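You operate a simulated robot arm through the tools that you are given. There is no shell and no other tool. Be economical: measure what you need, move in short steps, check, and stop when the job is done.

You run a simulated two-armed robot. Do the job below in one go: nothing can be reset, and whatever is moved stays where it is left.

JOB
Driest white block on wick one, wettest on wick two, then two doses.
Fine: driest and wettest by the HAS print; both sit square on their wicks ahead of the first dose and stay there whole; a dose runs four seconds; the other blocks stay on the wick bench end.

Only the result counts: the job must be done as asked and must still hold three seconds after the hand-in. Knocking over, shifting, dropping, spilling or breaking anything else fails it.

ROBOT AND FRAMES
Two 6-joint arms with two-finger parallel grippers on one trunk, on a base that drives. Base frame: it is fixed to the floor where the robot stands at the start and does not move with it; the origin is under the middle of the robot, x ahead of it, y to its left, z up. Units: mm, rad, N and s.
The left shoulder is at the start at [-59, 177, 860], the right one opposite. With the tool pointing down near the work surface each hand reaches from about 100 to 740 mm from the robot's upright axis, wherever it stands, measured 20 degrees to its own side. Places, roughly: wick one [500, -500, 900]; wick two [500, -600, 900]. Payload 1.57 kg a hand.
The tool frame of a hand sits at the grasp point between the pads (the TCP): z along the fingers, y along the line on which they close. The tips reach 30 mm beyond it. The gripper opens to 80 mm. The fingers are 17 mm wide and 12 mm thick; the gripper's body (40 by 82 mm) begins 80 mm behind the TCP.
Orientation is that of the tool frame in the base frame, as a unit quaternion [x, y, z, w]. With the fingers straight down and closing along the base's y, the tool's x points along the base's -x, its y along +y and its z along -z.

CONTROLS
- The arms move only by the tool jog_arm. It takes "left_series", "right_series" or both (then of equal length, played together; a hand with none holds still); each is a list of rows, each an object of numbers (a shift or turn left out is 0, a gripper value left out holds the last): "x", "y", "z": the shift along the tool's x, y, z in mm; "wx", "wy", "wz": the turn, a rotation vector about the tool's x, y, z in rad; "hand": the gripper command, from -1 (shut) to 1 (fully open), values between in proportion. In form: [{"x": .., "y": .., "z": .., "wx": .., "wy": .., "wz": .., "hand": ..}, ...]. A call has 1 to 20 rows; each row is the pose to reach, as a shift and turn from the pose commanded when the call began, along the tool's axes at that moment. A row lasts 0.2 s, in which the tool goes at most 50 mm and 0.15 rad; a call with a longer step from one row to the next is refused whole, and so is a gripper value outside its range. A pose out of reach is approached as far as the arm can. The call stops where the force on the tool passes 40 N (or 10 N more than at its start, if that is more) or the arm is blocked; 0.2 s more then pass. Each finger travels about 72 mm/s and halts on what it meets, pressing with about 26 N; the grip force reading is that of the motor and also rises with nothing between the fingers. The clock runs only during rows and for 0.2 s after the last one: add rows that repeat a pose to give the fingers time. The reply holds the time, the measured pose of the TCP, the force on the tool along the base axes, the opening and the grip force, in the units named above and with some noise, with the torque about the TCP (base axes, N m) and any sound that the robot's microphone picked up, and new pictures: "pictures" is both (left out), scene, wrist or none (wrist: the cameras of the hands that moved).
- Cameras (640 x 400 px; columns grow to the right, rows downward): "scene" is now at [32.8, -31.4, 1585]; the picture's right is [-0.38, -0.92, 0.00], its down [-0.67, 0.28, -0.68] and it looks along [0.63, -0.26, -0.73] (base axes); focal length 284 px, centre (320, 200). "left" rides on the left gripper at [72, 7, -122] in its tool frame; the picture's right is [-0.09, 1.00, 0.00], its down [-0.84, -0.08, -0.54] and it looks along [-0.54, -0.05, 0.84] (tool axes); focal length 238 px, centre (320, 200). "right" rides on the right gripper at [72, -7, -122] in its tool frame; the picture's right is [0.09, 1.00, 0.00], its down [-0.84, 0.08, -0.54] and it looks along [-0.54, 0.05, 0.84] (tool axes); focal length 238 px, centre (320, 200). There is no depth. A picture from a camera that has moved, and an enlarged one, comes with that camera's place and axes in the base frame and with its lens.
- raise_lower(by): slides the trunk up (or, below 0, down) by that many mm; the arms and the scene camera ride with it, the base frame stays. It gives what a move gives, with no picture.
- base_move(legs): drives the robot by 1 to 6 legs, each [ahead, left, turn to the left] in mm, mm and rad, along the robot's own axes; the way and the turn of a leg run together, so that a leg with both is an arc; at most 1500 mm and 3.142 rad a leg. The arms and the cameras ride along, it lands a little off, and it stops where it bumps. It gives what a move gives, and a new picture of the scene camera.
- head_to(pan, tilt): turns the head with the scene camera to pan (to the left, within 2.496 rad either way) and tilt (down, from -0.506 to 1.204), counted from straight ahead of the robot. It gives what a move gives, and a new picture of the scene camera.
- close_up(camera, box): a new picture of the part [left, top, right, bottom] of that camera's present view, enlarged. It takes no simulated time.
- hand_in(): hands the job in; it is judged then, once.

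Go step by step. Nothing tells you exact positions but the pictures and the camera data: compare them with the known pose of the tool, close in by small moves and look again before you grip or let go. The budget is 120 turns and 260 pictures, counting those below and the enlarged ones. Unless the task says otherwise, let go and move clear before handing in, and close with one line.

The tools are called after "Request:" as a command line: name --argument value ..., lists and objects as JSON in quotes. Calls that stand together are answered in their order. jog_arm: Moves the arms, as the interface text tells. Its arguments: {"type":"object","properties":{"left_series":{"type":"array","items":{"type":"object","properties":{"x":{"type":"number"},"y":{"type":"number"},"z":{"type":"number"},"wx":{"type":"number"},"wy":{"type":"number"},"wz":{"type":"number"},"hand":{"type":"number"}}}},"right_series":{"type":"array","items":{"type":"object","properties":{"x":{"type":"number"},"y":{"type":"number"},"z":{"type":"number"},"wx":{"type":"number"},"wy":{"type":"number"},"wz":{"type":"number"},"hand":{"type":"number"}}}},"pictures":{"type":"string","enum":["both","scene","wrist","none"]}},"required":[]} The other tools are called the same way: raise_lower (by) slides the trunk up or down; base_move (legs) drives the base; head_to (pan, tilt) turns the head that bears the scene camera; close_up (camera, box) takes an enlarged picture of a part of a camera's view; hand_in () hands the job in.

At the start:

```text
t: 0.0
left_position: [485.0, -41.6, 1235.3]
left_ee_rot: [0.0, 1.0, -0.001, 0.0]
left_wrist_force: [0.1, -0.3, 0.0]
left_torque: [0.01, -0.03, 0.04]
left_width: 79.9
left_grasp_force: 0.0
right_position: [291.8, -384.2, 1260.3]
right_ee_rot: [0.0, 1.0, 0.0, 0.0]
right_wrist_force: [-0.1, 0.2, -0.4]
right_torque: [0.02, 0.01, -0.02]
right_width: 80.2
right_grasp_force: 0.1
trunk travel left (down, up): [-301.0, 27.0]
robot x, y, heading: [2.0, -4.4, 0.004]
head pan, tilt: [-0.393, 0.819]
```

scene: 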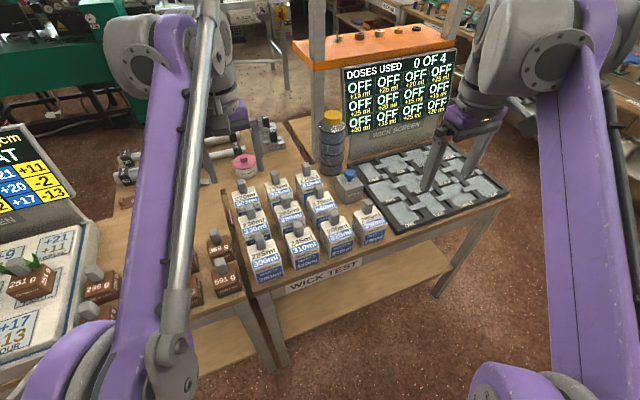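
right: 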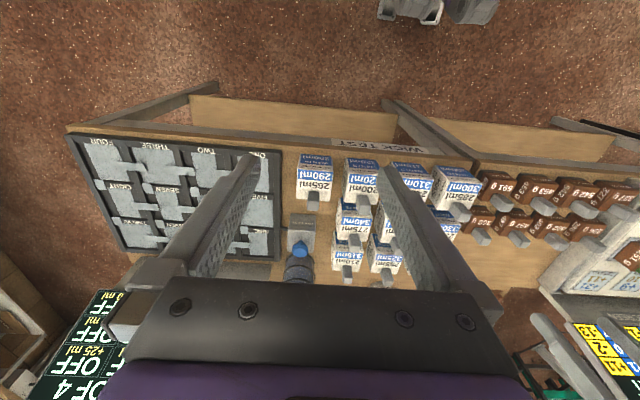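
left: 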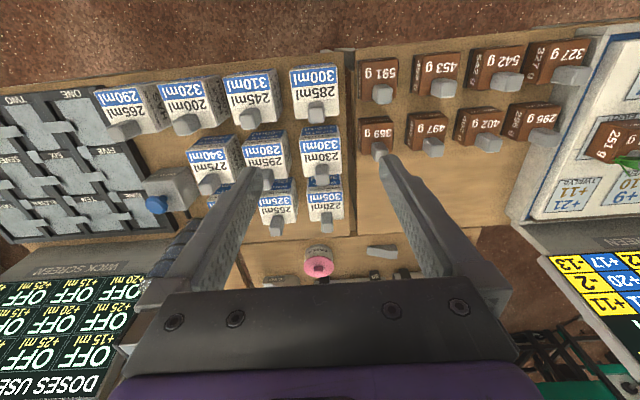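

I see white blocks with two ml prints, a wick tray to the right and a dose button near it. I'll enlarge the views to read the prints.

Request:
close_up --camera "scene" --box '[220, 150, 400, 290]'

Request:
close_up --camera "left" --box '[90, 60, 350, 230]'

Request:
close_up --camera "right" --box '[280, 140, 490, 290]'

Request:
close_up --camera "scene" --box '[320, 40, 520, 240]'

```text
2.86 times, centred on (310, 220) of scene
camera zoom: at [32.8, -31.4, 1585.0], right [-0.38, -0.92, 0.0], down [-0.67, 0.28, -0.68], along [0.63, -0.26, -0.73], focal length 811 px, centre (349, 143)
```

zoom: 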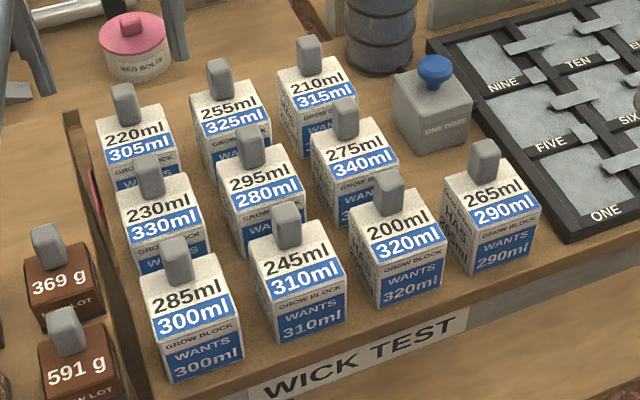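

```text
2.35 times, centred on (220, 145) of left
camera zoom: at [413.6, -34.7, 1356.3], right [0.09, 1.0, 0.0], down [0.84, -0.08, 0.54], along [0.54, -0.05, -0.84], focal length 561 px, centre (555, 329)
```

zoom: 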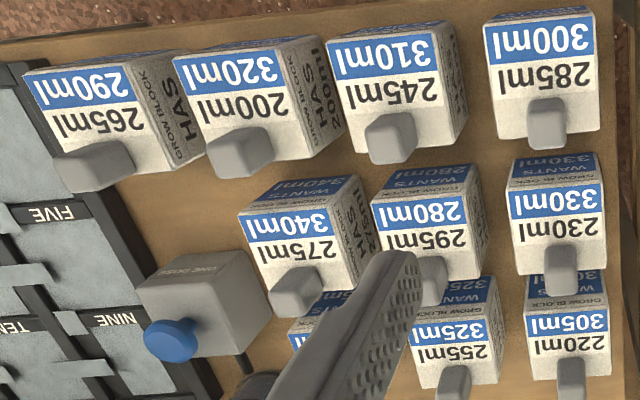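

```text
2.67 times, centred on (385, 215) of right
camera zoom: at [220.4, -390.5, 1382.8], right [-0.09, 1.0, 0.0], down [0.84, 0.08, 0.54], along [0.54, 0.05, -0.84], focal length 636 px, centre (147, 160)
```

zoom: 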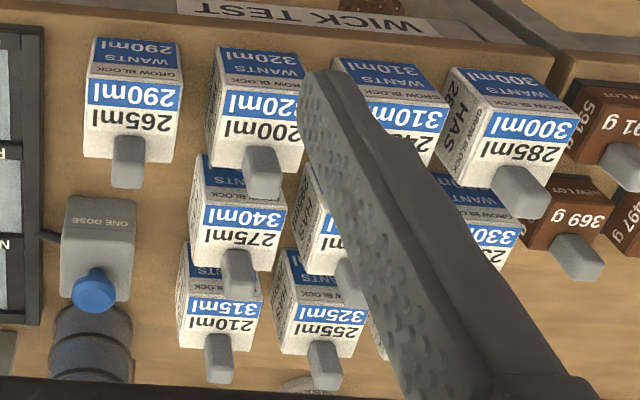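

```text
2.00 times, centred on (420, 140) of scene
camera zoom: at [32.8, -31.4, 1585.0], right [-0.38, -0.92, 0.0], down [-0.67, 0.28, -0.68], along [0.63, -0.26, -0.73], focal length 568 px, centre (120, 320)
```

zoom: 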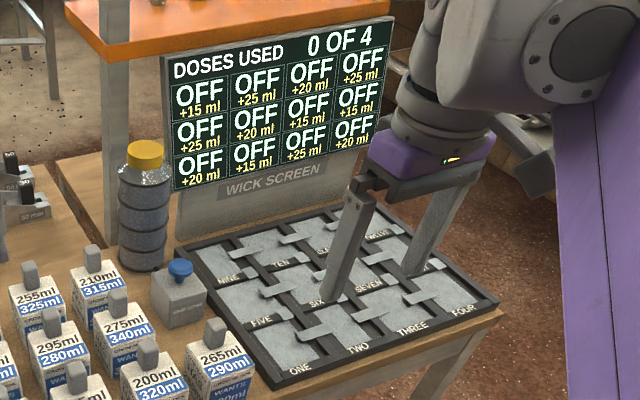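

Reading the black HAS print, the driest block is 200 ml (front row) and the wettest is 295 ml (middle row). I'll drive about 200 mm right so that the right arm reaches both blocks and both wicks.

Request:
base_move --legs '[[0, -200, 0]]'

```text
t: 2.4
left_position: [484.1, -244.2, 1235.4]
left_ee_rot: [0.002, 1.0, 0.0, 0.0]
left_wrist_force: [0.4, -0.3, 0.1]
left_torque: [-0.04, -0.03, 0.01]
left_width: 80.1
left_grasp_force: 0.0
right_position: [291.6, -585.3, 1261.5]
right_ee_rot: [0.002, 1.0, 0.0, 0.0]
right_wrist_force: [0.5, -1.0, 0.3]
right_torque: [0.01, -0.02, 0.0]
right_width: 79.9
right_grasp_force: 0.0
trunk travel left (down, up): [-301.0, 27.0]
robot x, y, heading: [-0.6, -201.7, -0.003]
head pan, tilt: [-0.393, 0.819]
camera scene: at [32.4, -231.9, 1585.0], right [-0.39, -0.92, 0.0], down [-0.67, 0.28, -0.68], along [0.63, -0.26, -0.73], focal length 284 px, centre (320, 200)
```

scene: 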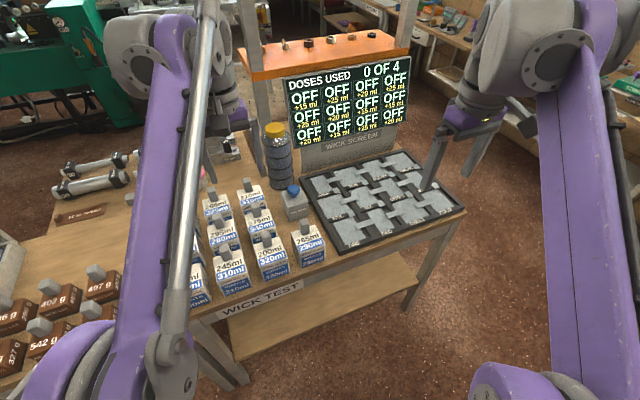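

The base landed well. Next I'll swing the left hand out of the way and bring the right hand over the blocks.

Request:
jog_arm --left_series '[{"x": 25, "y": 40}, {"x": 50, "y": 80}, {"x": 75, "y": 120}, {"x": 100, "y": 160}, {"x": 125, "y": 200}, {"x": 150, "y": 240}]' --right_series '[{"x": 0, "y": 0}, {"x": -20, "y": 50}, {"x": -40, "y": 100}, {"x": -60, "y": 150}, {"x": -80, "y": 195, "z": 20}, {"x": -90, "y": 240, "z": 50}]' --pictures "both"

```text
refused: row 2 steps farther than a row can; nothing moved
```

Request:
jog_arm --left_series '[{"x": 25, "y": 40}, {"x": 50, "y": 80}, {"x": 75, "y": 120}, {"x": 100, "y": 160}, {"x": 125, "y": 200}, {"x": 150, "y": 240}, {"x": 150, "y": 240}]' --right_series '[{"x": 0, "y": 0}, {"x": -18, "y": 40}, {"x": -36, "y": 80}, {"x": -54, "y": 120}, {"x": -72, "y": 160, "z": 15}, {"x": -85, "y": 200, "z": 30}, {"x": -90, "y": 235, "z": 55}]' --pictures "both"

```text
t: 4.0
left_position: [335.5, -1.0, 1236.1]
left_ee_rot: [0.001, 1.0, 0.0, 0.001]
left_wrist_force: [-0.2, -0.2, 0.3]
left_torque: [-0.03, -0.01, -0.01]
left_width: 79.8
left_grasp_force: 0.0
right_position: [381.4, -354.2, 1203.1]
right_ee_rot: [0.002, 1.0, 0.0, -0.001]
right_wrist_force: [-0.3, 0.5, -0.1]
right_torque: [-0.02, -0.01, 0.03]
right_width: 79.9
right_grasp_force: 0.1
trunk travel left (down, up): [-301.0, 27.0]
robot x, y, heading: [1.3, -200.3, -0.004]
head pan, tilt: [-0.393, 0.819]
camera scene: at [33.2, -231.9, 1585.0], right [-0.39, -0.92, 0.0], down [-0.67, 0.28, -0.68], along [0.63, -0.26, -0.73], focal length 284 px, centre (320, 200)
camera right: at [309.7, -359.2, 1324.9], right [-0.09, 1.0, 0.0], down [0.84, 0.07, 0.54], along [0.54, 0.05, -0.84], focal length 238 px, centre (320, 200)
camera left: at [265.0, 6.8, 1357.5], right [0.1, 1.0, 0.0], down [0.84, -0.08, 0.54], along [0.54, -0.05, -0.84], focal length 238 px, centre (320, 200)
```

scene: 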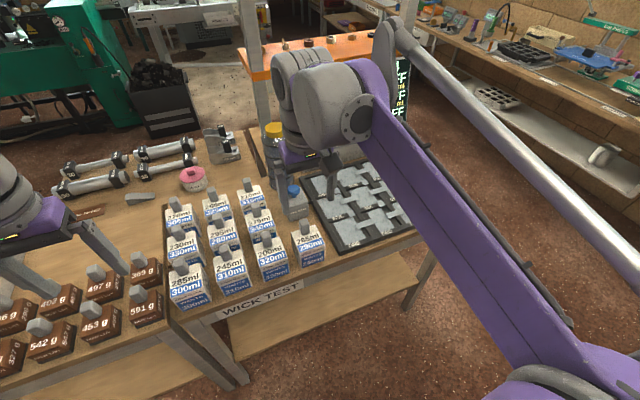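
right: 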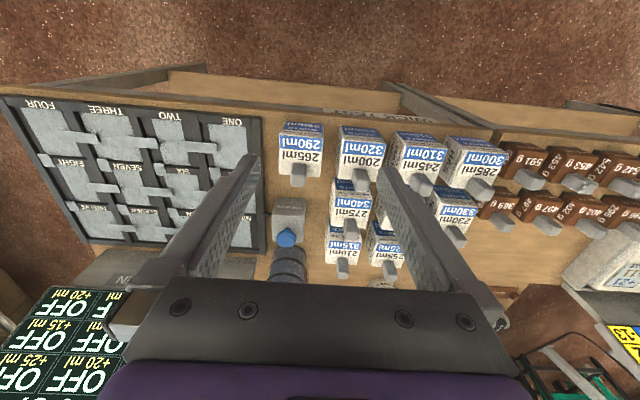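
left: 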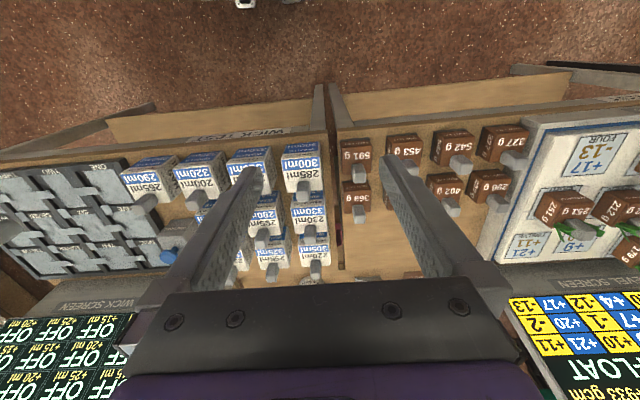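

Both cameras now see the blocks and wicks. I'll enlarge them to work out accurate positions.

Request:
close_up --camera "right" --box '[260, 110, 500, 260]'

Request:
close_up --camera "right" --box '[0, 90, 320, 290]'

Request:
close_up --camera "scene" --box '[150, 160, 430, 335]'

```text
2.67 times, centred on (380, 185) of right
camera zoom: at [309.7, -359.2, 1324.9], right [-0.09, 1.0, 0.0], down [0.84, 0.07, 0.54], along [0.54, 0.05, -0.84], focal length 636 px, centre (160, 240)
```

zoom: 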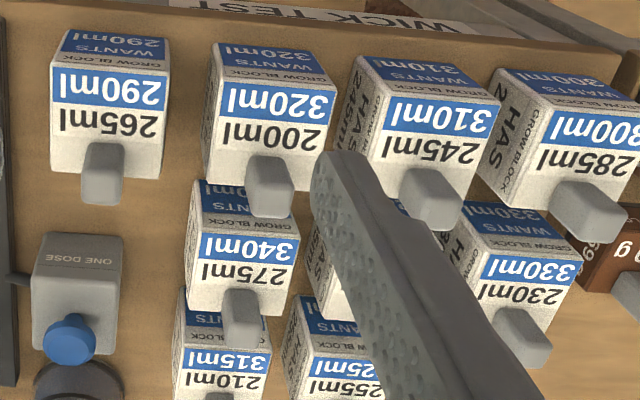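

```text
2.00 times, centred on (160, 190) of right
camera zoom: at [309.7, -359.2, 1324.9], right [-0.09, 1.0, 0.0], down [0.84, 0.07, 0.54], along [0.54, 0.05, -0.84], focal length 477 px, centre (640, 220)
```

zoom: 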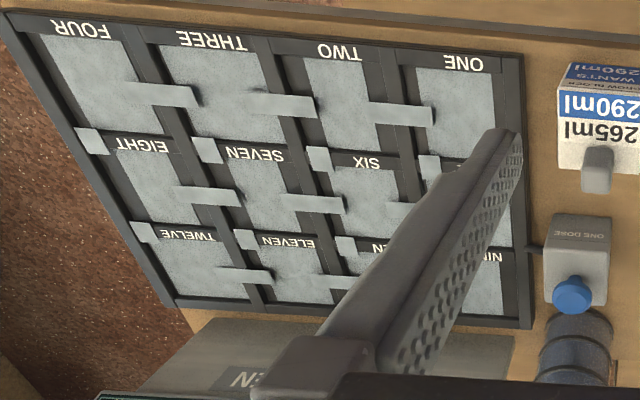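

```text
2.29 times, centred on (290, 248) of scene
camera zoom: at [33.2, -231.9, 1585.0], right [-0.39, -0.92, 0.0], down [-0.67, 0.28, -0.68], along [0.63, -0.26, -0.73], focal length 649 px, centre (389, 91)
```

zoom: 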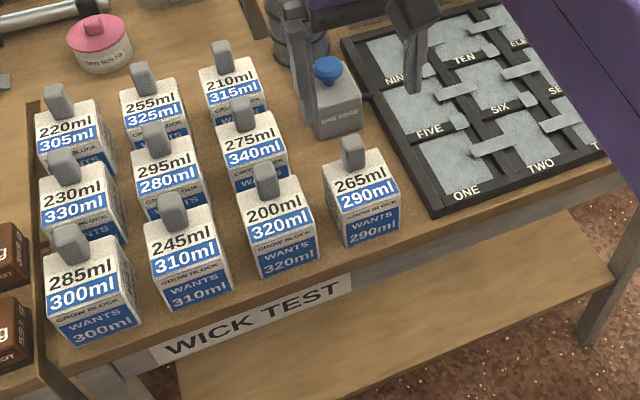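

The knob of the 200 block comes out near (488, -270, top about 1000), and the knob of the 295 near (580, -170). I'll hover the right hand over the 200 and check.

Request:
jog_arm --right_series '[{"x": -30, "y": 24, "z": 5}, {"x": -60, "y": 48, "z": 20, "hand": 0.3}, {"x": -90, "y": 70, "z": 50}, {"x": -107, "y": 84, "z": 90}, {"x": -107, "y": 84, "z": 130}, {"x": -107, "y": 84, "z": 133}]' --pictures "both"

```text
t: 5.4
left_position: [335.6, -1.2, 1236.2]
left_ee_rot: [0.001, 1.0, 0.0, 0.0]
left_wrist_force: [-0.1, -0.3, -0.1]
left_torque: [-0.02, 0.04, -0.02]
left_width: 80.1
left_grasp_force: 0.1
right_position: [489.6, -267.3, 1070.7]
right_ee_rot: [0.001, 1.0, 0.0, -0.001]
right_wrist_force: [0.0, 0.4, 0.6]
right_torque: [0.02, -0.01, 0.01]
right_width: 51.7
right_grasp_force: 0.0
trunk travel left (down, up): [-301.0, 27.0]
robot x, y, heading: [1.0, -198.9, -0.004]
head pan, tilt: [-0.393, 0.819]
camera scene: at [32.5, -231.9, 1585.1], right [-0.39, -0.92, 0.0], down [-0.67, 0.28, -0.68], along [0.63, -0.26, -0.73], focal length 284 px, centre (320, 200)
camera right: at [418.3, -272.4, 1193.2], right [-0.09, 1.0, 0.0], down [0.84, 0.08, 0.54], along [0.54, 0.05, -0.84], focal length 238 px, centre (320, 200)
```

scene: 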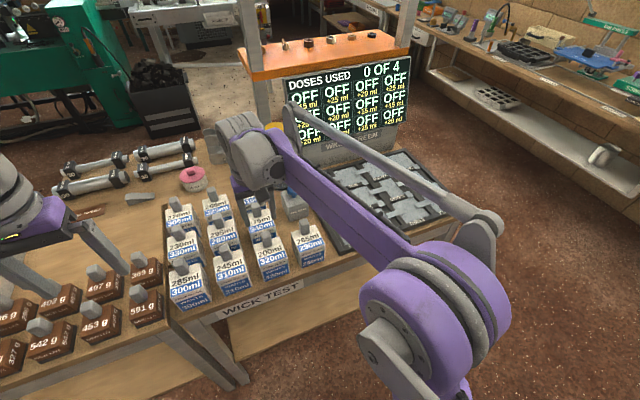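
right: 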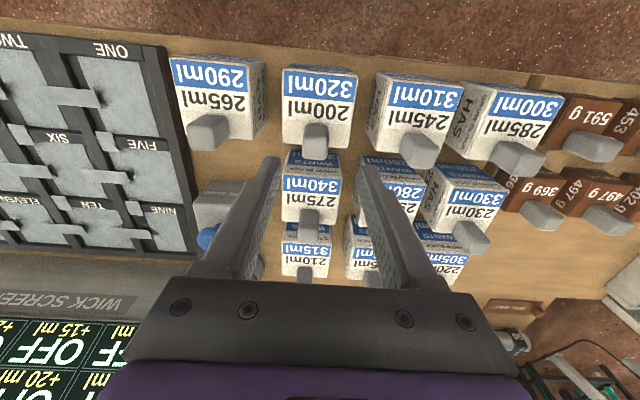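

Request:
close_up --camera "right" --box '[260, 50, 380, 200]'

```text
2.67 times, centred on (320, 125) of right
camera zoom: at [418.3, -272.4, 1193.2], right [-0.09, 1.0, 0.0], down [0.84, 0.08, 0.54], along [0.54, 0.05, -0.84], focal length 636 px, centre (320, 400)
```

zoom: 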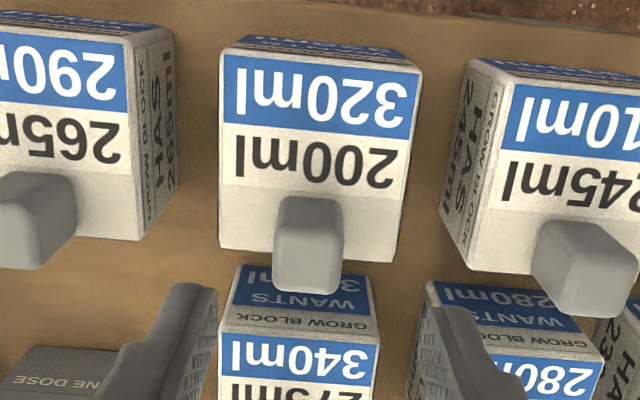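

The 200 block is a cube of about 65 mm. Its knob is set towards the back edge, around x 491, y -269, so I'll lower onto the knob, close on it and check.

Request:
jog_arm --right_series '[{"x": -1.5, "y": -1.5, "z": 20}, {"x": -1.5, "y": -1.5, "z": 40}, {"x": -1.5, "y": -1.5, "z": 60}, {"x": -1.5, "y": -1.5, "z": 74}, {"x": -1.5, "y": -1.5, "z": 74}]' --pictures "both"

```text
t: 6.6
left_position: [334.6, -1.5, 1236.8]
left_ee_rot: [0.001, 1.0, -0.001, 0.0]
left_wrist_force: [-0.4, 0.1, 0.0]
left_torque: [-0.02, 0.02, 0.0]
left_width: 80.0
left_grasp_force: 0.1
right_position: [492.2, -268.8, 998.1]
right_ee_rot: [0.002, 1.0, 0.0, 0.0]
right_wrist_force: [0.4, 0.2, 0.0]
right_torque: [-0.01, 0.01, 0.01]
right_width: 52.0
right_grasp_force: 0.0
trunk travel left (down, up): [-301.0, 27.0]
robot x, y, heading: [-0.7, -197.9, -0.007]
head pan, tilt: [-0.393, 0.819]
camera scene: at [32.3, -232.0, 1585.0], right [-0.39, -0.92, 0.0], down [-0.67, 0.28, -0.68], along [0.63, -0.26, -0.73], focal length 284 px, centre (320, 200)
camera right: at [419.5, -274.6, 1120.5], right [-0.09, 1.0, 0.0], down [0.84, 0.08, 0.54], along [0.54, 0.05, -0.84], focal length 238 px, centre (320, 200)
```

scene: 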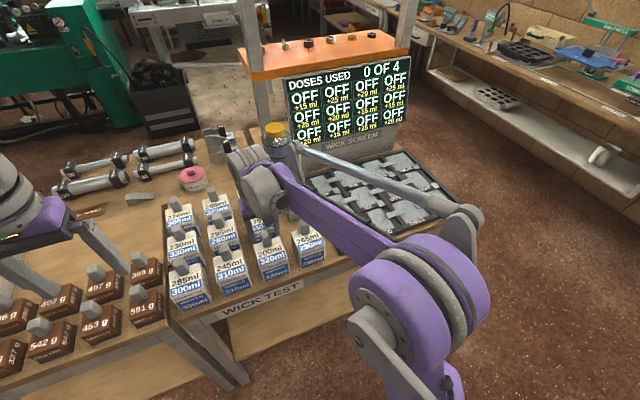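
right: 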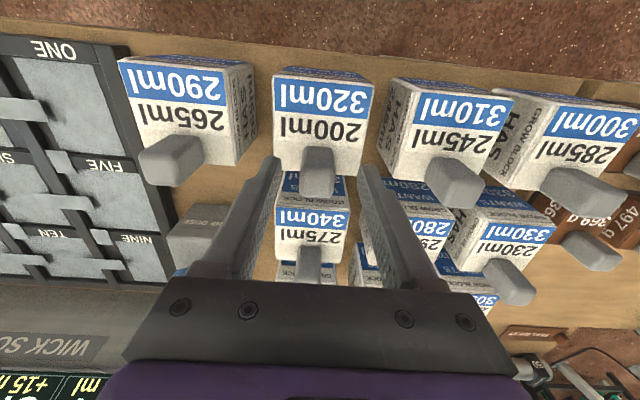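

Request:
close_up --camera "right" --box '[240, 60, 400, 260]'

```text
2.00 times, centred on (320, 160) of right
camera zoom: at [419.5, -274.6, 1120.5], right [-0.09, 1.0, 0.0], down [0.84, 0.08, 0.54], along [0.54, 0.05, -0.84], focal length 477 px, centre (320, 280)
```

zoom: 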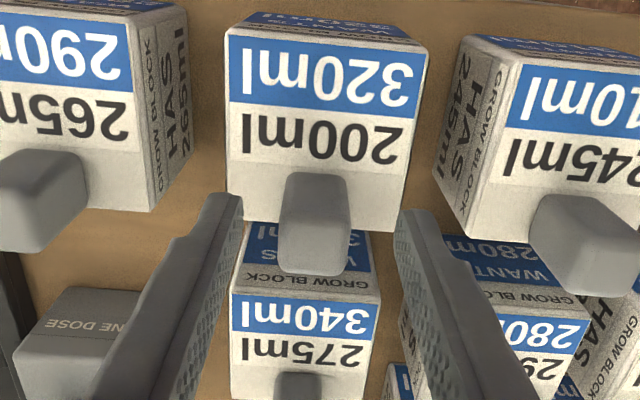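

Request:
jog_arm --right_series '[{"z": 5, "y": -1}, {"z": 9, "y": -1}, {"z": 9, "y": -1, "hand": -0.2}, {"z": 9, "y": -1, "hand": -1}, {"z": 9, "y": -1, "hand": -1}, {"z": 9, "y": -1, "hand": -1}]' --pictures "wrist"

```text
t: 8.0
left_position: [335.0, -2.0, 1236.6]
left_ee_rot: [0.001, 1.0, 0.0, 0.0]
left_wrist_force: [-0.2, 0.5, 0.0]
left_torque: [0.03, 0.0, -0.01]
left_width: 79.8
left_grasp_force: 0.2
right_position: [492.1, -269.7, 989.4]
right_ee_rot: [0.002, 1.0, 0.0, 0.0]
right_wrist_force: [-1.6, -1.1, -0.1]
right_torque: [-0.05, -0.05, 0.01]
right_width: 25.5
right_grasp_force: 25.6
trunk travel left (down, up): [-301.0, 27.0]
robot x, y, heading: [0.2, -198.9, -0.002]
head pan, tilt: [-0.393, 0.819]
camera right: at [419.6, -275.7, 1111.5], right [-0.09, 1.0, 0.0], down [0.84, 0.08, 0.54], along [0.54, 0.05, -0.84], focal length 238 px, centre (320, 200)
```

right: 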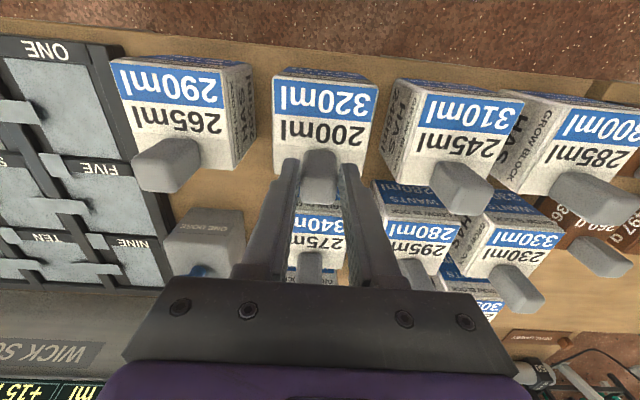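

The grip holds at 25.5 mm. Before lifting, I'll measure the wick pads from both cameras.

Request:
close_up --camera "scene" --box '[290, 140, 460, 260]'

Request:
close_up --camera "right" --box '[0, 20, 180, 150]'

```text
3.33 times, centred on (375, 200) of scene
camera zoom: at [32.5, -232.2, 1585.0], right [-0.39, -0.92, 0.0], down [-0.67, 0.28, -0.68], along [0.63, -0.26, -0.73], focal length 946 px, centre (137, 200)
```

zoom: 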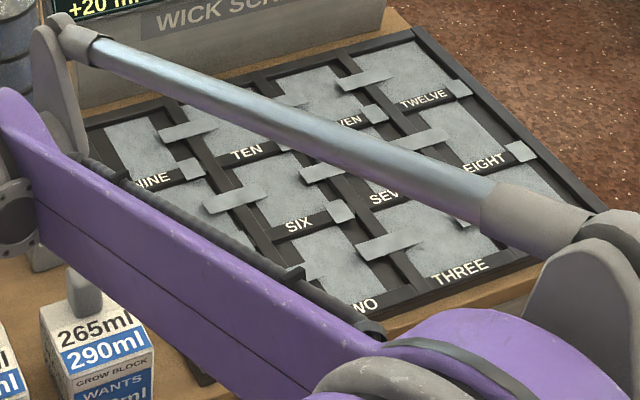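

```text
3.08 times, centred on (90, 85) of right
camera zoom: at [419.6, -275.7, 1111.5], right [-0.09, 1.0, 0.0], down [0.84, 0.08, 0.54], along [0.54, 0.05, -0.84], focal length 733 px, centre (1028, 554)
```

zoom: 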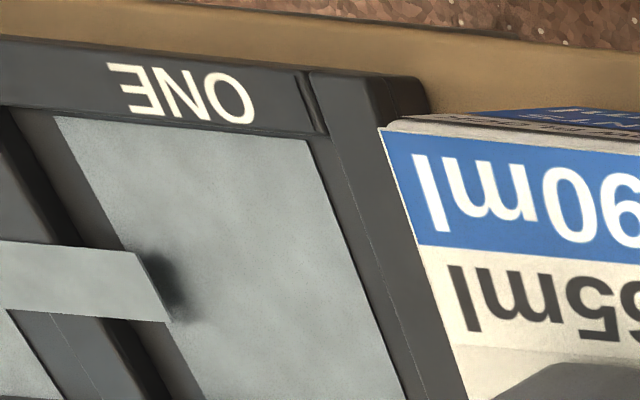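

The wicks have raised strips between them, so I want a closer view from above. I'll lift the 200 block clear and move it near wick one.

Request:
jog_arm --right_series '[{"z": -15}, {"z": -40}, {"z": -75}, {"z": -110}, {"z": -140}, {"z": -150, "y": -20}, {"z": -150, "y": -60}, {"z": -150, "y": -100}, {"z": -150, "y": -130}, {"z": -150, "y": -140}, {"z": -150, "y": -140}]' --pictures "both"

```text
t: 10.4
left_position: [335.4, -1.3, 1235.9]
left_ee_rot: [0.001, 1.0, 0.001, -0.001]
left_wrist_force: [1.0, 0.2, 0.5]
left_torque: [0.01, 0.01, 0.02]
left_width: 80.1
left_grasp_force: 0.0
right_position: [488.8, -409.6, 1139.5]
right_ee_rot: [0.002, 1.0, 0.0, 0.0]
right_wrist_force: [-0.1, 0.2, -5.1]
right_torque: [0.02, -0.07, 0.01]
right_width: 25.9
right_grasp_force: 26.3
trunk travel left (down, up): [-301.0, 27.0]
robot x, y, heading: [2.8, -200.4, -0.004]
head pan, tilt: [-0.393, 0.819]
camera scene: at [32.7, -232.1, 1585.0], right [-0.39, -0.92, 0.0], down [-0.67, 0.28, -0.68], along [0.63, -0.26, -0.73], focal length 284 px, centre (320, 200)
camera right: at [417.0, -415.8, 1260.8], right [-0.09, 1.0, 0.0], down [0.84, 0.07, 0.54], along [0.54, 0.05, -0.84], focal length 238 px, centre (320, 200)
```

scene: 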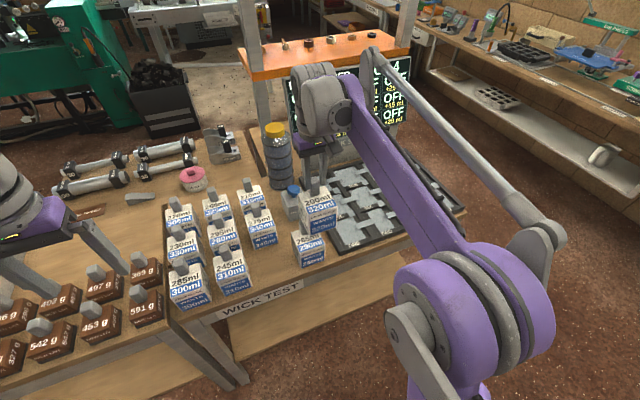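
right: 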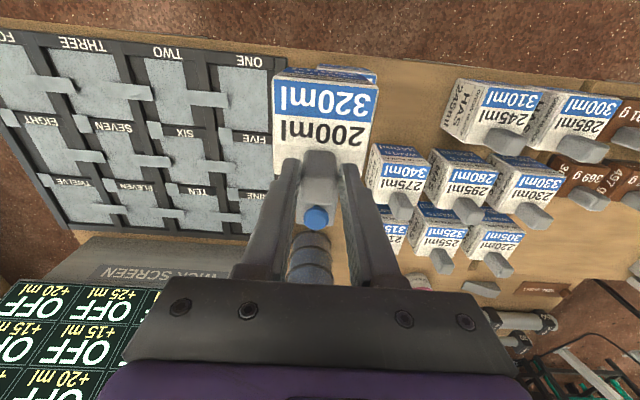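

Request:
close_up --camera "right" --box '[100, 30, 300, 155]'

```text
3.20 times, centred on (200, 92) of right
camera zoom: at [417.0, -415.8, 1260.8], right [-0.09, 1.0, 0.0], down [0.84, 0.07, 0.54], along [0.54, 0.05, -0.84], focal length 763 px, centre (704, 544)
```

zoom: 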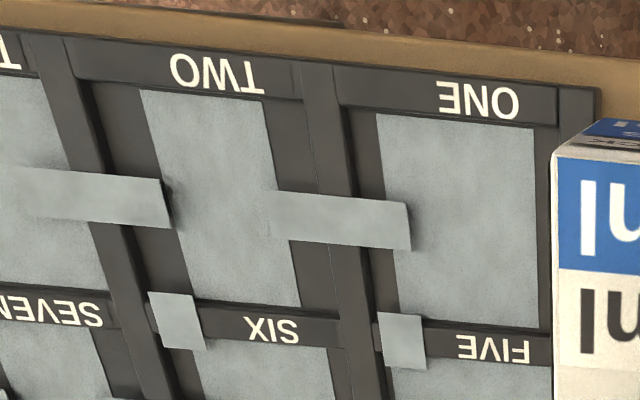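

The wicks sit in cells with strips lapping over their edges. I'll lower the camera beside wick one to judge heights and centring.

Request:
jog_arm --right_series '[{"x": 5, "y": -20, "z": 20}, {"x": 10, "y": -35, "z": 40}, {"x": 10, "y": -35, "z": 60}, {"x": 10, "y": -35, "z": 60}]' --pictures "wrist"

Request:
close_up --camera "right" --box '[80, 20, 290, 150]'

```text
t: 11.2
left_position: [333.5, -2.6, 1235.6]
left_ee_rot: [0.003, 1.0, 0.001, 0.001]
left_wrist_force: [1.1, -0.5, 0.4]
left_torque: [-0.04, 0.02, 0.01]
left_width: 80.0
left_grasp_force: 0.1
right_position: [476.0, -447.9, 1091.8]
right_ee_rot: [0.004, 1.0, -0.003, 0.0]
right_wrist_force: [-3.6, -9.6, 27.1]
right_torque: [0.6, 0.06, 0.13]
right_width: 32.8
right_grasp_force: 25.8
trunk travel left (down, up): [-301.0, 27.0]
robot x, y, heading: [2.0, -202.0, -0.002]
head pan, tilt: [-0.393, 0.819]
stopped in row 3 (right hand): the force on the tool passed its limit at 87 N (the readings are from after the stop); the commanded pose is now the measured one
camera right: at [404.7, -453.0, 1213.9], right [-0.09, 1.0, 0.0], down [0.84, 0.07, 0.54], along [0.54, 0.04, -0.84], focal length 238 px, centre (320, 200)
```

right: 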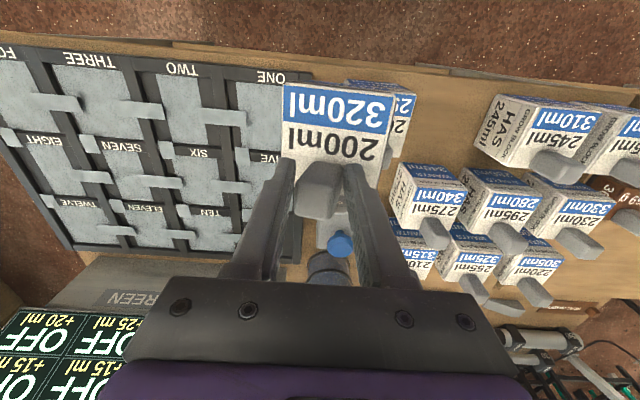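

```text
3.05 times, centred on (185, 85) of right
camera zoom: at [404.7, -453.0, 1213.9], right [-0.09, 1.0, 0.0], down [0.84, 0.07, 0.54], along [0.54, 0.04, -0.84], focal length 726 px, centre (731, 550)
```

zoom: 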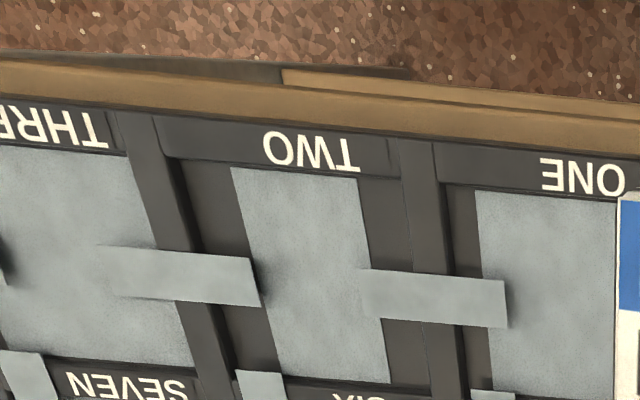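

The held block touched the neighbouring 265 knob and has turned a little in the grip. I'll go straight up and assess.

Request:
jog_arm --right_series '[{"z": -15}, {"z": -40}, {"z": -70}, {"z": -70}]' --pictures "both"

Request:
close_up --camera "scene" --box '[240, 150, 400, 280]'

Request:
close_up --camera "right" --box '[240, 50, 440, 250]'

```text
t: 12.2
left_position: [336.1, -1.2, 1236.3]
left_ee_rot: [0.001, 1.0, 0.0, -0.001]
left_wrist_force: [-0.2, -0.4, -0.1]
left_torque: [0.02, 0.01, 0.01]
left_width: 80.2
left_grasp_force: 0.0
right_position: [478.6, -447.7, 1159.3]
right_ee_rot: [0.003, 1.0, -0.001, 0.0]
right_wrist_force: [-0.2, -0.1, -3.9]
right_torque: [0.03, 0.0, 0.01]
right_width: 25.7
right_grasp_force: 26.0
trunk travel left (down, up): [-301.0, 27.0]
robot x, y, heading: [-2.3, -199.8, -0.004]
head pan, tilt: [-0.393, 0.819]
camera scene: at [32.6, -232.6, 1585.0], right [-0.39, -0.92, 0.0], down [-0.67, 0.28, -0.68], along [0.63, -0.26, -0.73], focal length 284 px, centre (320, 200)
camera right: at [407.5, -453.3, 1281.7], right [-0.09, 1.0, 0.0], down [0.84, 0.07, 0.54], along [0.54, 0.05, -0.84], focal length 238 px, centre (320, 200)
```

scene: 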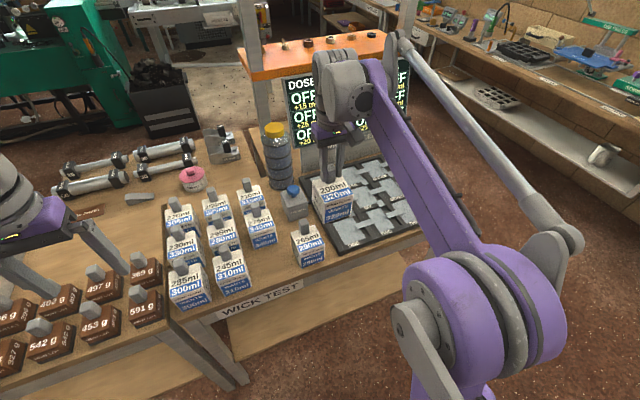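
right: 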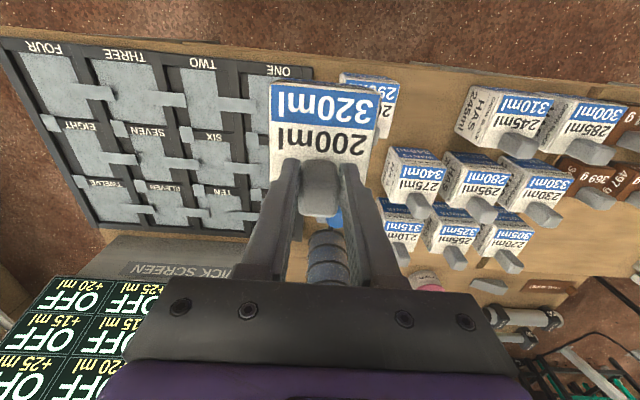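

```text
3.08 times, centred on (320, 215) of scene
camera zoom: at [32.6, -232.6, 1585.0], right [-0.39, -0.92, 0.0], down [-0.67, 0.28, -0.68], along [0.63, -0.26, -0.73], focal length 873 px, centre (320, 154)
```

zoom: 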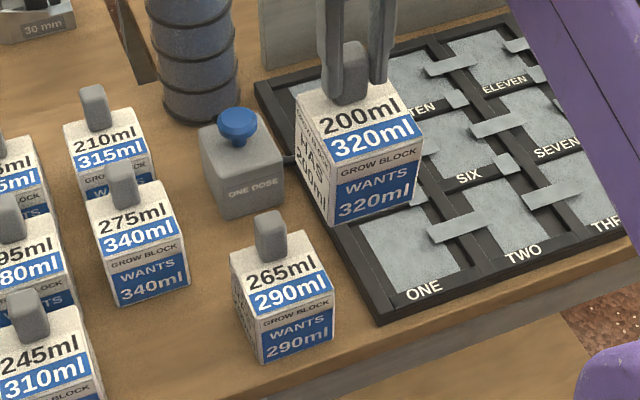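

```text
2.00 times, centred on (340, 150) of right
camera zoom: at [407.5, -453.3, 1281.7], right [-0.09, 1.0, 0.0], down [0.84, 0.07, 0.54], along [0.54, 0.05, -0.84], focal length 477 px, centre (280, 300)
```

zoom: 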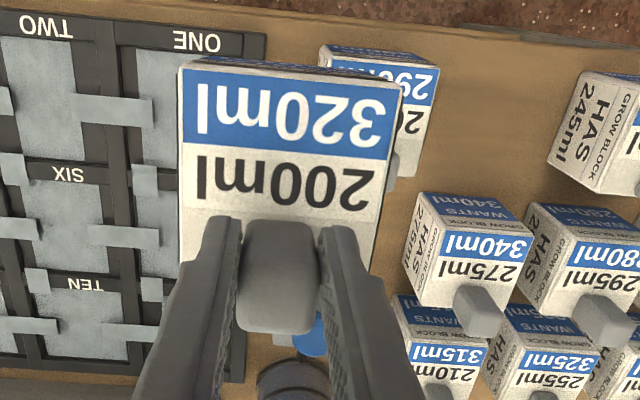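

The block squared itself in the pads again (width 25.7 mm) and the 265 block looks unmoved. I'll zoom in on wicks one and two to fix their centres.

Request:
close_up --camera "scene" --box '[320, 190, 416, 250]'

Request:
close_up --camera "right" --box '[160, 40, 290, 150]'

```text
6.67 times, centred on (368, 220) of scene
camera zoom: at [32.6, -232.6, 1585.0], right [-0.39, -0.92, 0.0], down [-0.67, 0.28, -0.68], along [0.63, -0.26, -0.73], focal length 1892 px, centre (0, 67)
```

zoom: 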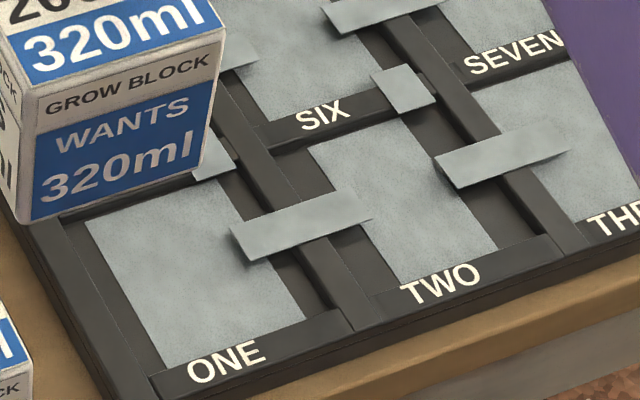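

```text
3.64 times, centred on (225, 95) of right
camera zoom: at [407.5, -453.3, 1281.7], right [-0.09, 1.0, 0.0], down [0.84, 0.07, 0.54], along [0.54, 0.05, -0.84], focal length 867 px, centre (666, 582)
```

zoom: 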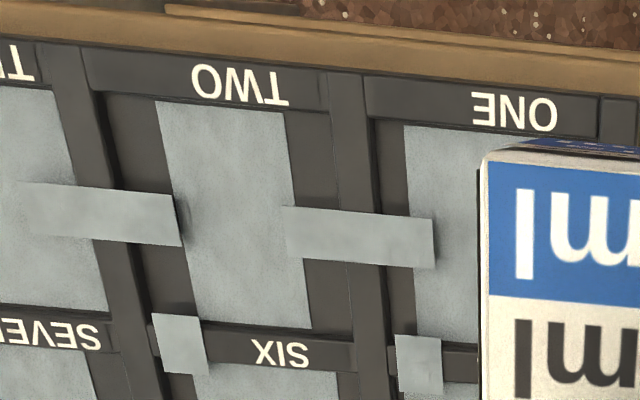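

Triangulating from two views puts the tray surface at z about 862 and the wick-one centre near (501, -527), with the held block's centre about 14 mm behind the TCP in x. I'll move over wick one, come down partway and check.

Request:
jog_arm --right_series '[{"x": -12, "y": -26}, {"x": -24, "y": -52}, {"x": -36, "y": -79}, {"x": -36, "y": -79, "z": 40}, {"x": -36, "y": -79, "z": 80}, {"x": -36, "y": -79, "z": 110}, {"x": -36, "y": -79, "z": 130}, {"x": -36, "y": -79, "z": 130}]' --pictures "both"

Request:
close_up --camera "scene" --box '[310, 140, 430, 250]'

Request:
close_up --camera "right" --box '[220, 30, 440, 220]'

```text
t: 13.9
left_position: [335.4, -3.2, 1235.4]
left_ee_rot: [0.002, 1.0, 0.0, 0.0]
left_wrist_force: [-0.3, -0.2, 0.0]
left_torque: [-0.03, 0.01, 0.02]
left_width: 80.3
left_grasp_force: 0.0
right_position: [516.2, -526.3, 1028.4]
right_ee_rot: [0.003, 1.0, -0.002, 0.0]
right_wrist_force: [0.9, -0.2, -4.0]
right_torque: [0.01, -0.04, -0.01]
right_width: 25.4
right_grasp_force: 26.5
trunk travel left (down, up): [-301.0, 27.0]
robot x, y, heading: [2.0, -201.6, -0.001]
head pan, tilt: [-0.393, 0.819]
camera scene: at [32.5, -232.5, 1585.0], right [-0.39, -0.92, 0.0], down [-0.67, 0.28, -0.68], along [0.63, -0.26, -0.73], focal length 284 px, centre (320, 200)
camera right: at [444.4, -532.0, 1150.5], right [-0.09, 1.0, 0.0], down [0.84, 0.07, 0.54], along [0.54, 0.05, -0.84], focal length 238 px, centre (320, 200)
```

scene: 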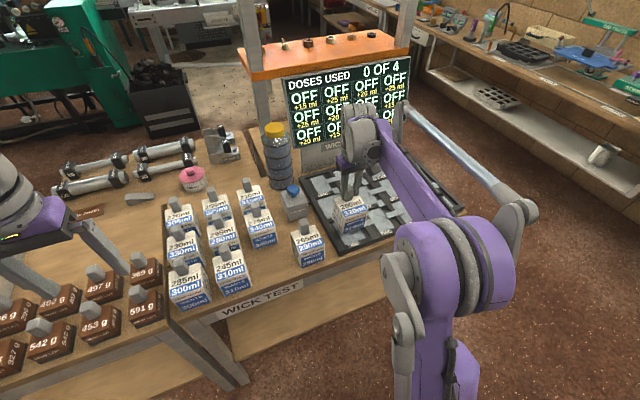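
right: 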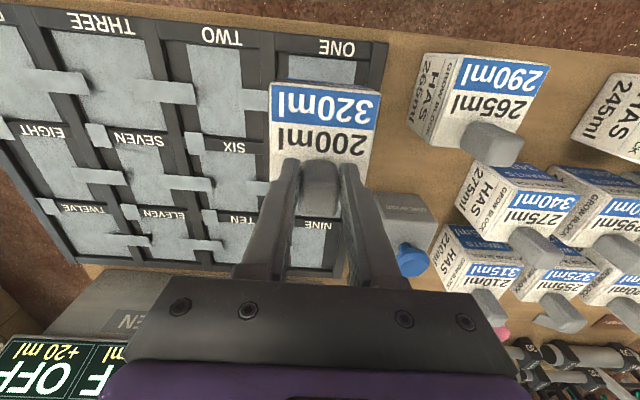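

```text
3.64 times, centred on (370, 195) of scene
camera zoom: at [32.5, -232.5, 1585.0], right [-0.39, -0.92, 0.0], down [-0.67, 0.28, -0.68], along [0.63, -0.26, -0.73], focal length 1032 px, centre (138, 218)
```

zoom: 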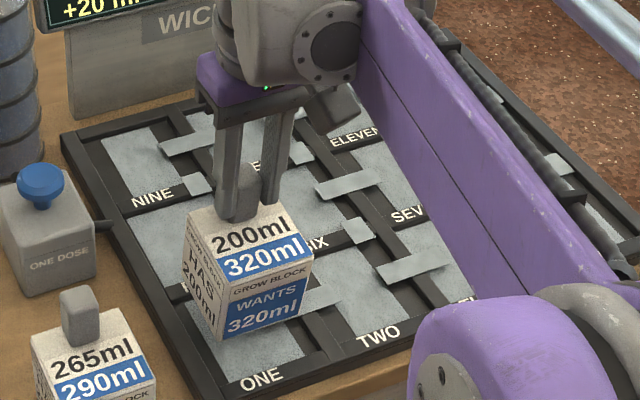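

```text
2.11 times, centred on (330, 125) of right
camera zoom: at [444.4, -532.0, 1150.5], right [-0.09, 1.0, 0.0], down [0.84, 0.07, 0.54], along [0.54, 0.05, -0.84], focal length 502 px, centre (299, 358)
```

zoom: 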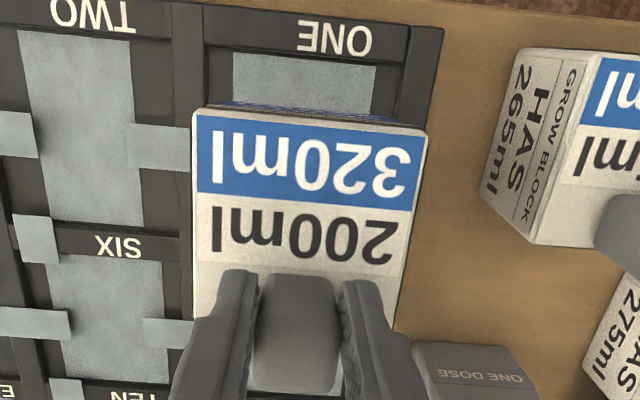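

The block is over wick one with its y centred. I'll lower most of the remaining gap and watch the force.

Request:
jog_arm --right_series '[{"z": 12}, {"z": 24}, {"z": 33}, {"z": 38}, {"z": 38}]' --pictures "both"

Request:
close_up --camera "scene" --box '[310, 160, 430, 250]'

Request:
close_up --camera "right" --box '[220, 30, 440, 220]'

```text
t: 15.2
left_position: [334.7, -0.9, 1236.2]
left_ee_rot: [0.001, 1.0, 0.0, 0.001]
left_wrist_force: [0.2, -0.7, -0.6]
left_torque: [0.0, 0.04, 0.02]
left_width: 79.8
left_grasp_force: 0.0
right_position: [514.3, -527.5, 993.4]
right_ee_rot: [0.003, 1.0, -0.002, 0.0]
right_wrist_force: [6.2, -4.7, 23.0]
right_torque: [0.09, 0.3, 0.01]
right_width: 26.0
right_grasp_force: 26.0
trunk travel left (down, up): [-301.0, 27.0]
robot x, y, heading: [-1.0, -201.5, -0.009]
head pan, tilt: [-0.393, 0.819]
camera scene: at [31.3, -232.1, 1585.4], right [-0.39, -0.92, 0.0], down [-0.67, 0.28, -0.68], along [0.63, -0.26, -0.73], focal length 284 px, centre (320, 200)
camera right: at [442.2, -532.1, 1115.6], right [-0.09, 1.0, 0.0], down [0.84, 0.07, 0.54], along [0.54, 0.04, -0.84], focal length 238 px, centre (320, 200)
```

scene: 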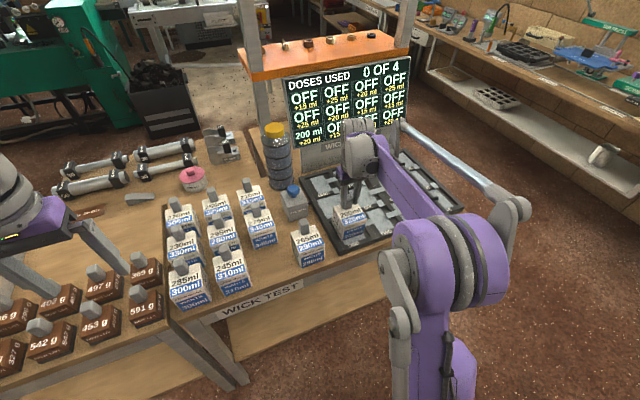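
right: 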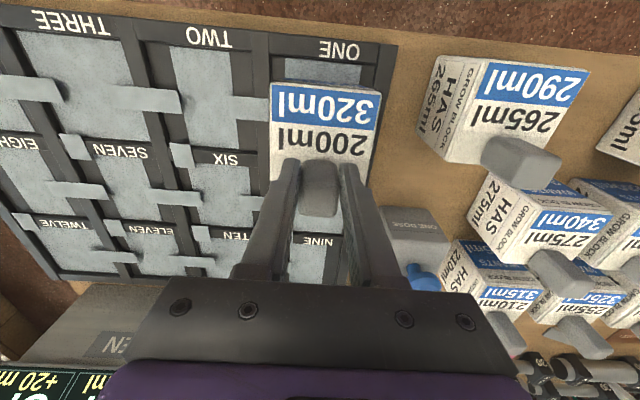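

```text
4.44 times, centred on (370, 205) of scene
camera zoom: at [31.3, -232.1, 1585.4], right [-0.39, -0.92, 0.0], down [-0.67, 0.28, -0.68], along [0.63, -0.26, -0.73], focal length 1261 px, centre (98, 178)
```

zoom: 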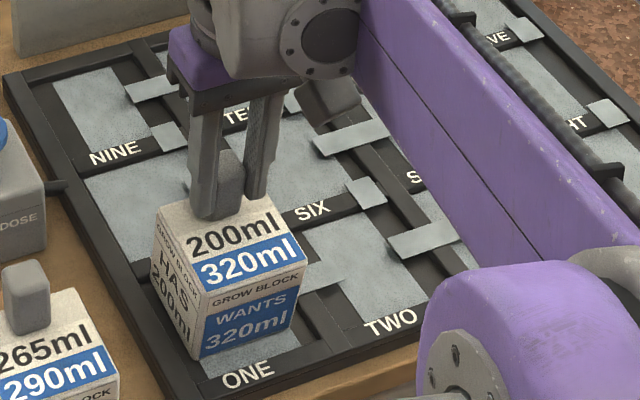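

```text
2.11 times, centred on (330, 125) of right
camera zoom: at [442.2, -532.1, 1115.6], right [-0.09, 1.0, 0.0], down [0.84, 0.07, 0.54], along [0.54, 0.04, -0.84], focal length 502 px, centre (299, 358)
```

zoom: 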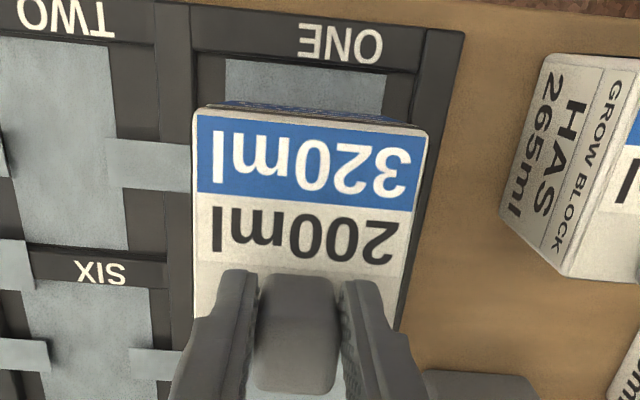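

Contact is made and the screen already reads 200 ml for wick one. I'll lift a hair, nudge it 3 mm towards the robot for centring, and reseat it lightly.

Request:
jog_arm --right_series '[{"z": -6}, {"z": -8}, {"z": -8, "x": 3, "y": -1}, {"z": -5, "x": 3, "y": -1}, {"z": -3.5, "x": 3, "y": -1}, {"z": -3.5, "x": 3, "y": -1}]' --pictures "none"

```text
t: 16.6
left_position: [334.7, -1.3, 1236.6]
left_ee_rot: [0.001, 1.0, 0.0, 0.0]
left_wrist_force: [0.4, -0.4, -0.7]
left_torque: [-0.02, 0.02, 0.03]
left_width: 79.9
left_grasp_force: 0.0
right_position: [512.5, -526.0, 995.5]
right_ee_rot: [0.003, 1.0, -0.001, 0.0]
right_wrist_force: [-0.2, -0.3, -3.6]
right_torque: [0.0, 0.01, 0.01]
right_width: 25.5
right_grasp_force: 26.1
trunk travel left (down, up): [-301.0, 27.0]
robot x, y, heading: [-0.1, -201.3, -0.006]
head pan, tilt: [-0.393, 0.819]
```

Request:
jog_arm --right_series '[{"z": 1.5, "y": -1}, {"z": 3, "y": -1}, {"z": 3, "y": -1}]' --pictures "none"

```text
t: 17.4
left_position: [335.1, -1.2, 1235.2]
left_ee_rot: [0.002, 1.0, -0.001, 0.0]
left_wrist_force: [0.2, 0.4, 0.3]
left_torque: [0.0, 0.02, 0.0]
left_width: 80.1
left_grasp_force: 0.1
right_position: [511.8, -528.8, 994.2]
right_ee_rot: [0.002, 1.0, -0.001, 0.0]
right_wrist_force: [1.5, -0.6, 8.6]
right_torque: [0.39, 0.21, 0.0]
right_width: 25.6
right_grasp_force: 26.2
trunk travel left (down, up): [-301.0, 27.0]
robot x, y, heading: [-1.5, -199.8, -0.005]
head pan, tilt: [-0.393, 0.819]
```

Request:
close_up --camera "right" --box '[240, 30, 400, 180]'

Request:
close_up --camera "scene" --box '[330, 185, 400, 245]'

```text
2.67 times, centred on (320, 105) of right
camera zoom: at [439.5, -534.2, 1115.6], right [-0.09, 1.0, 0.0], down [0.84, 0.07, 0.54], along [0.54, 0.04, -0.84], focal length 636 px, centre (320, 453)
```

zoom: 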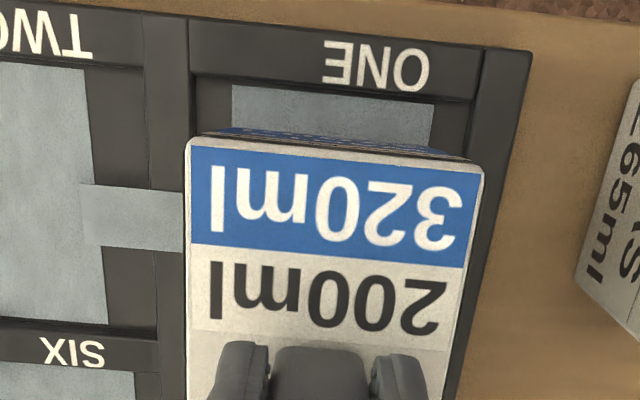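

```text
6.67 times, centred on (365, 215) of scene
camera zoom: at [31.9, -232.1, 1585.2], right [-0.39, -0.92, 0.0], down [-0.67, 0.28, -0.68], along [0.63, -0.26, -0.73], focal length 1892 px, centre (20, 100)
```

zoom: 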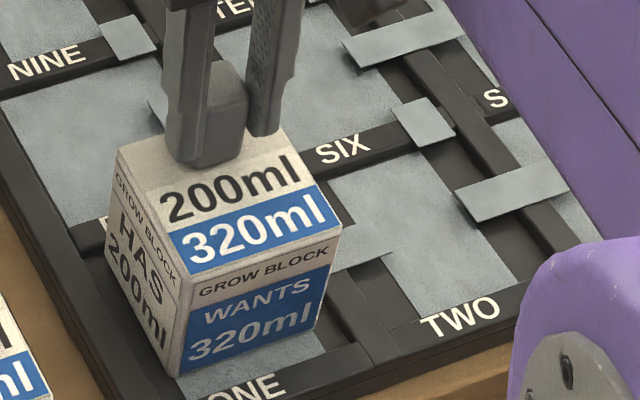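

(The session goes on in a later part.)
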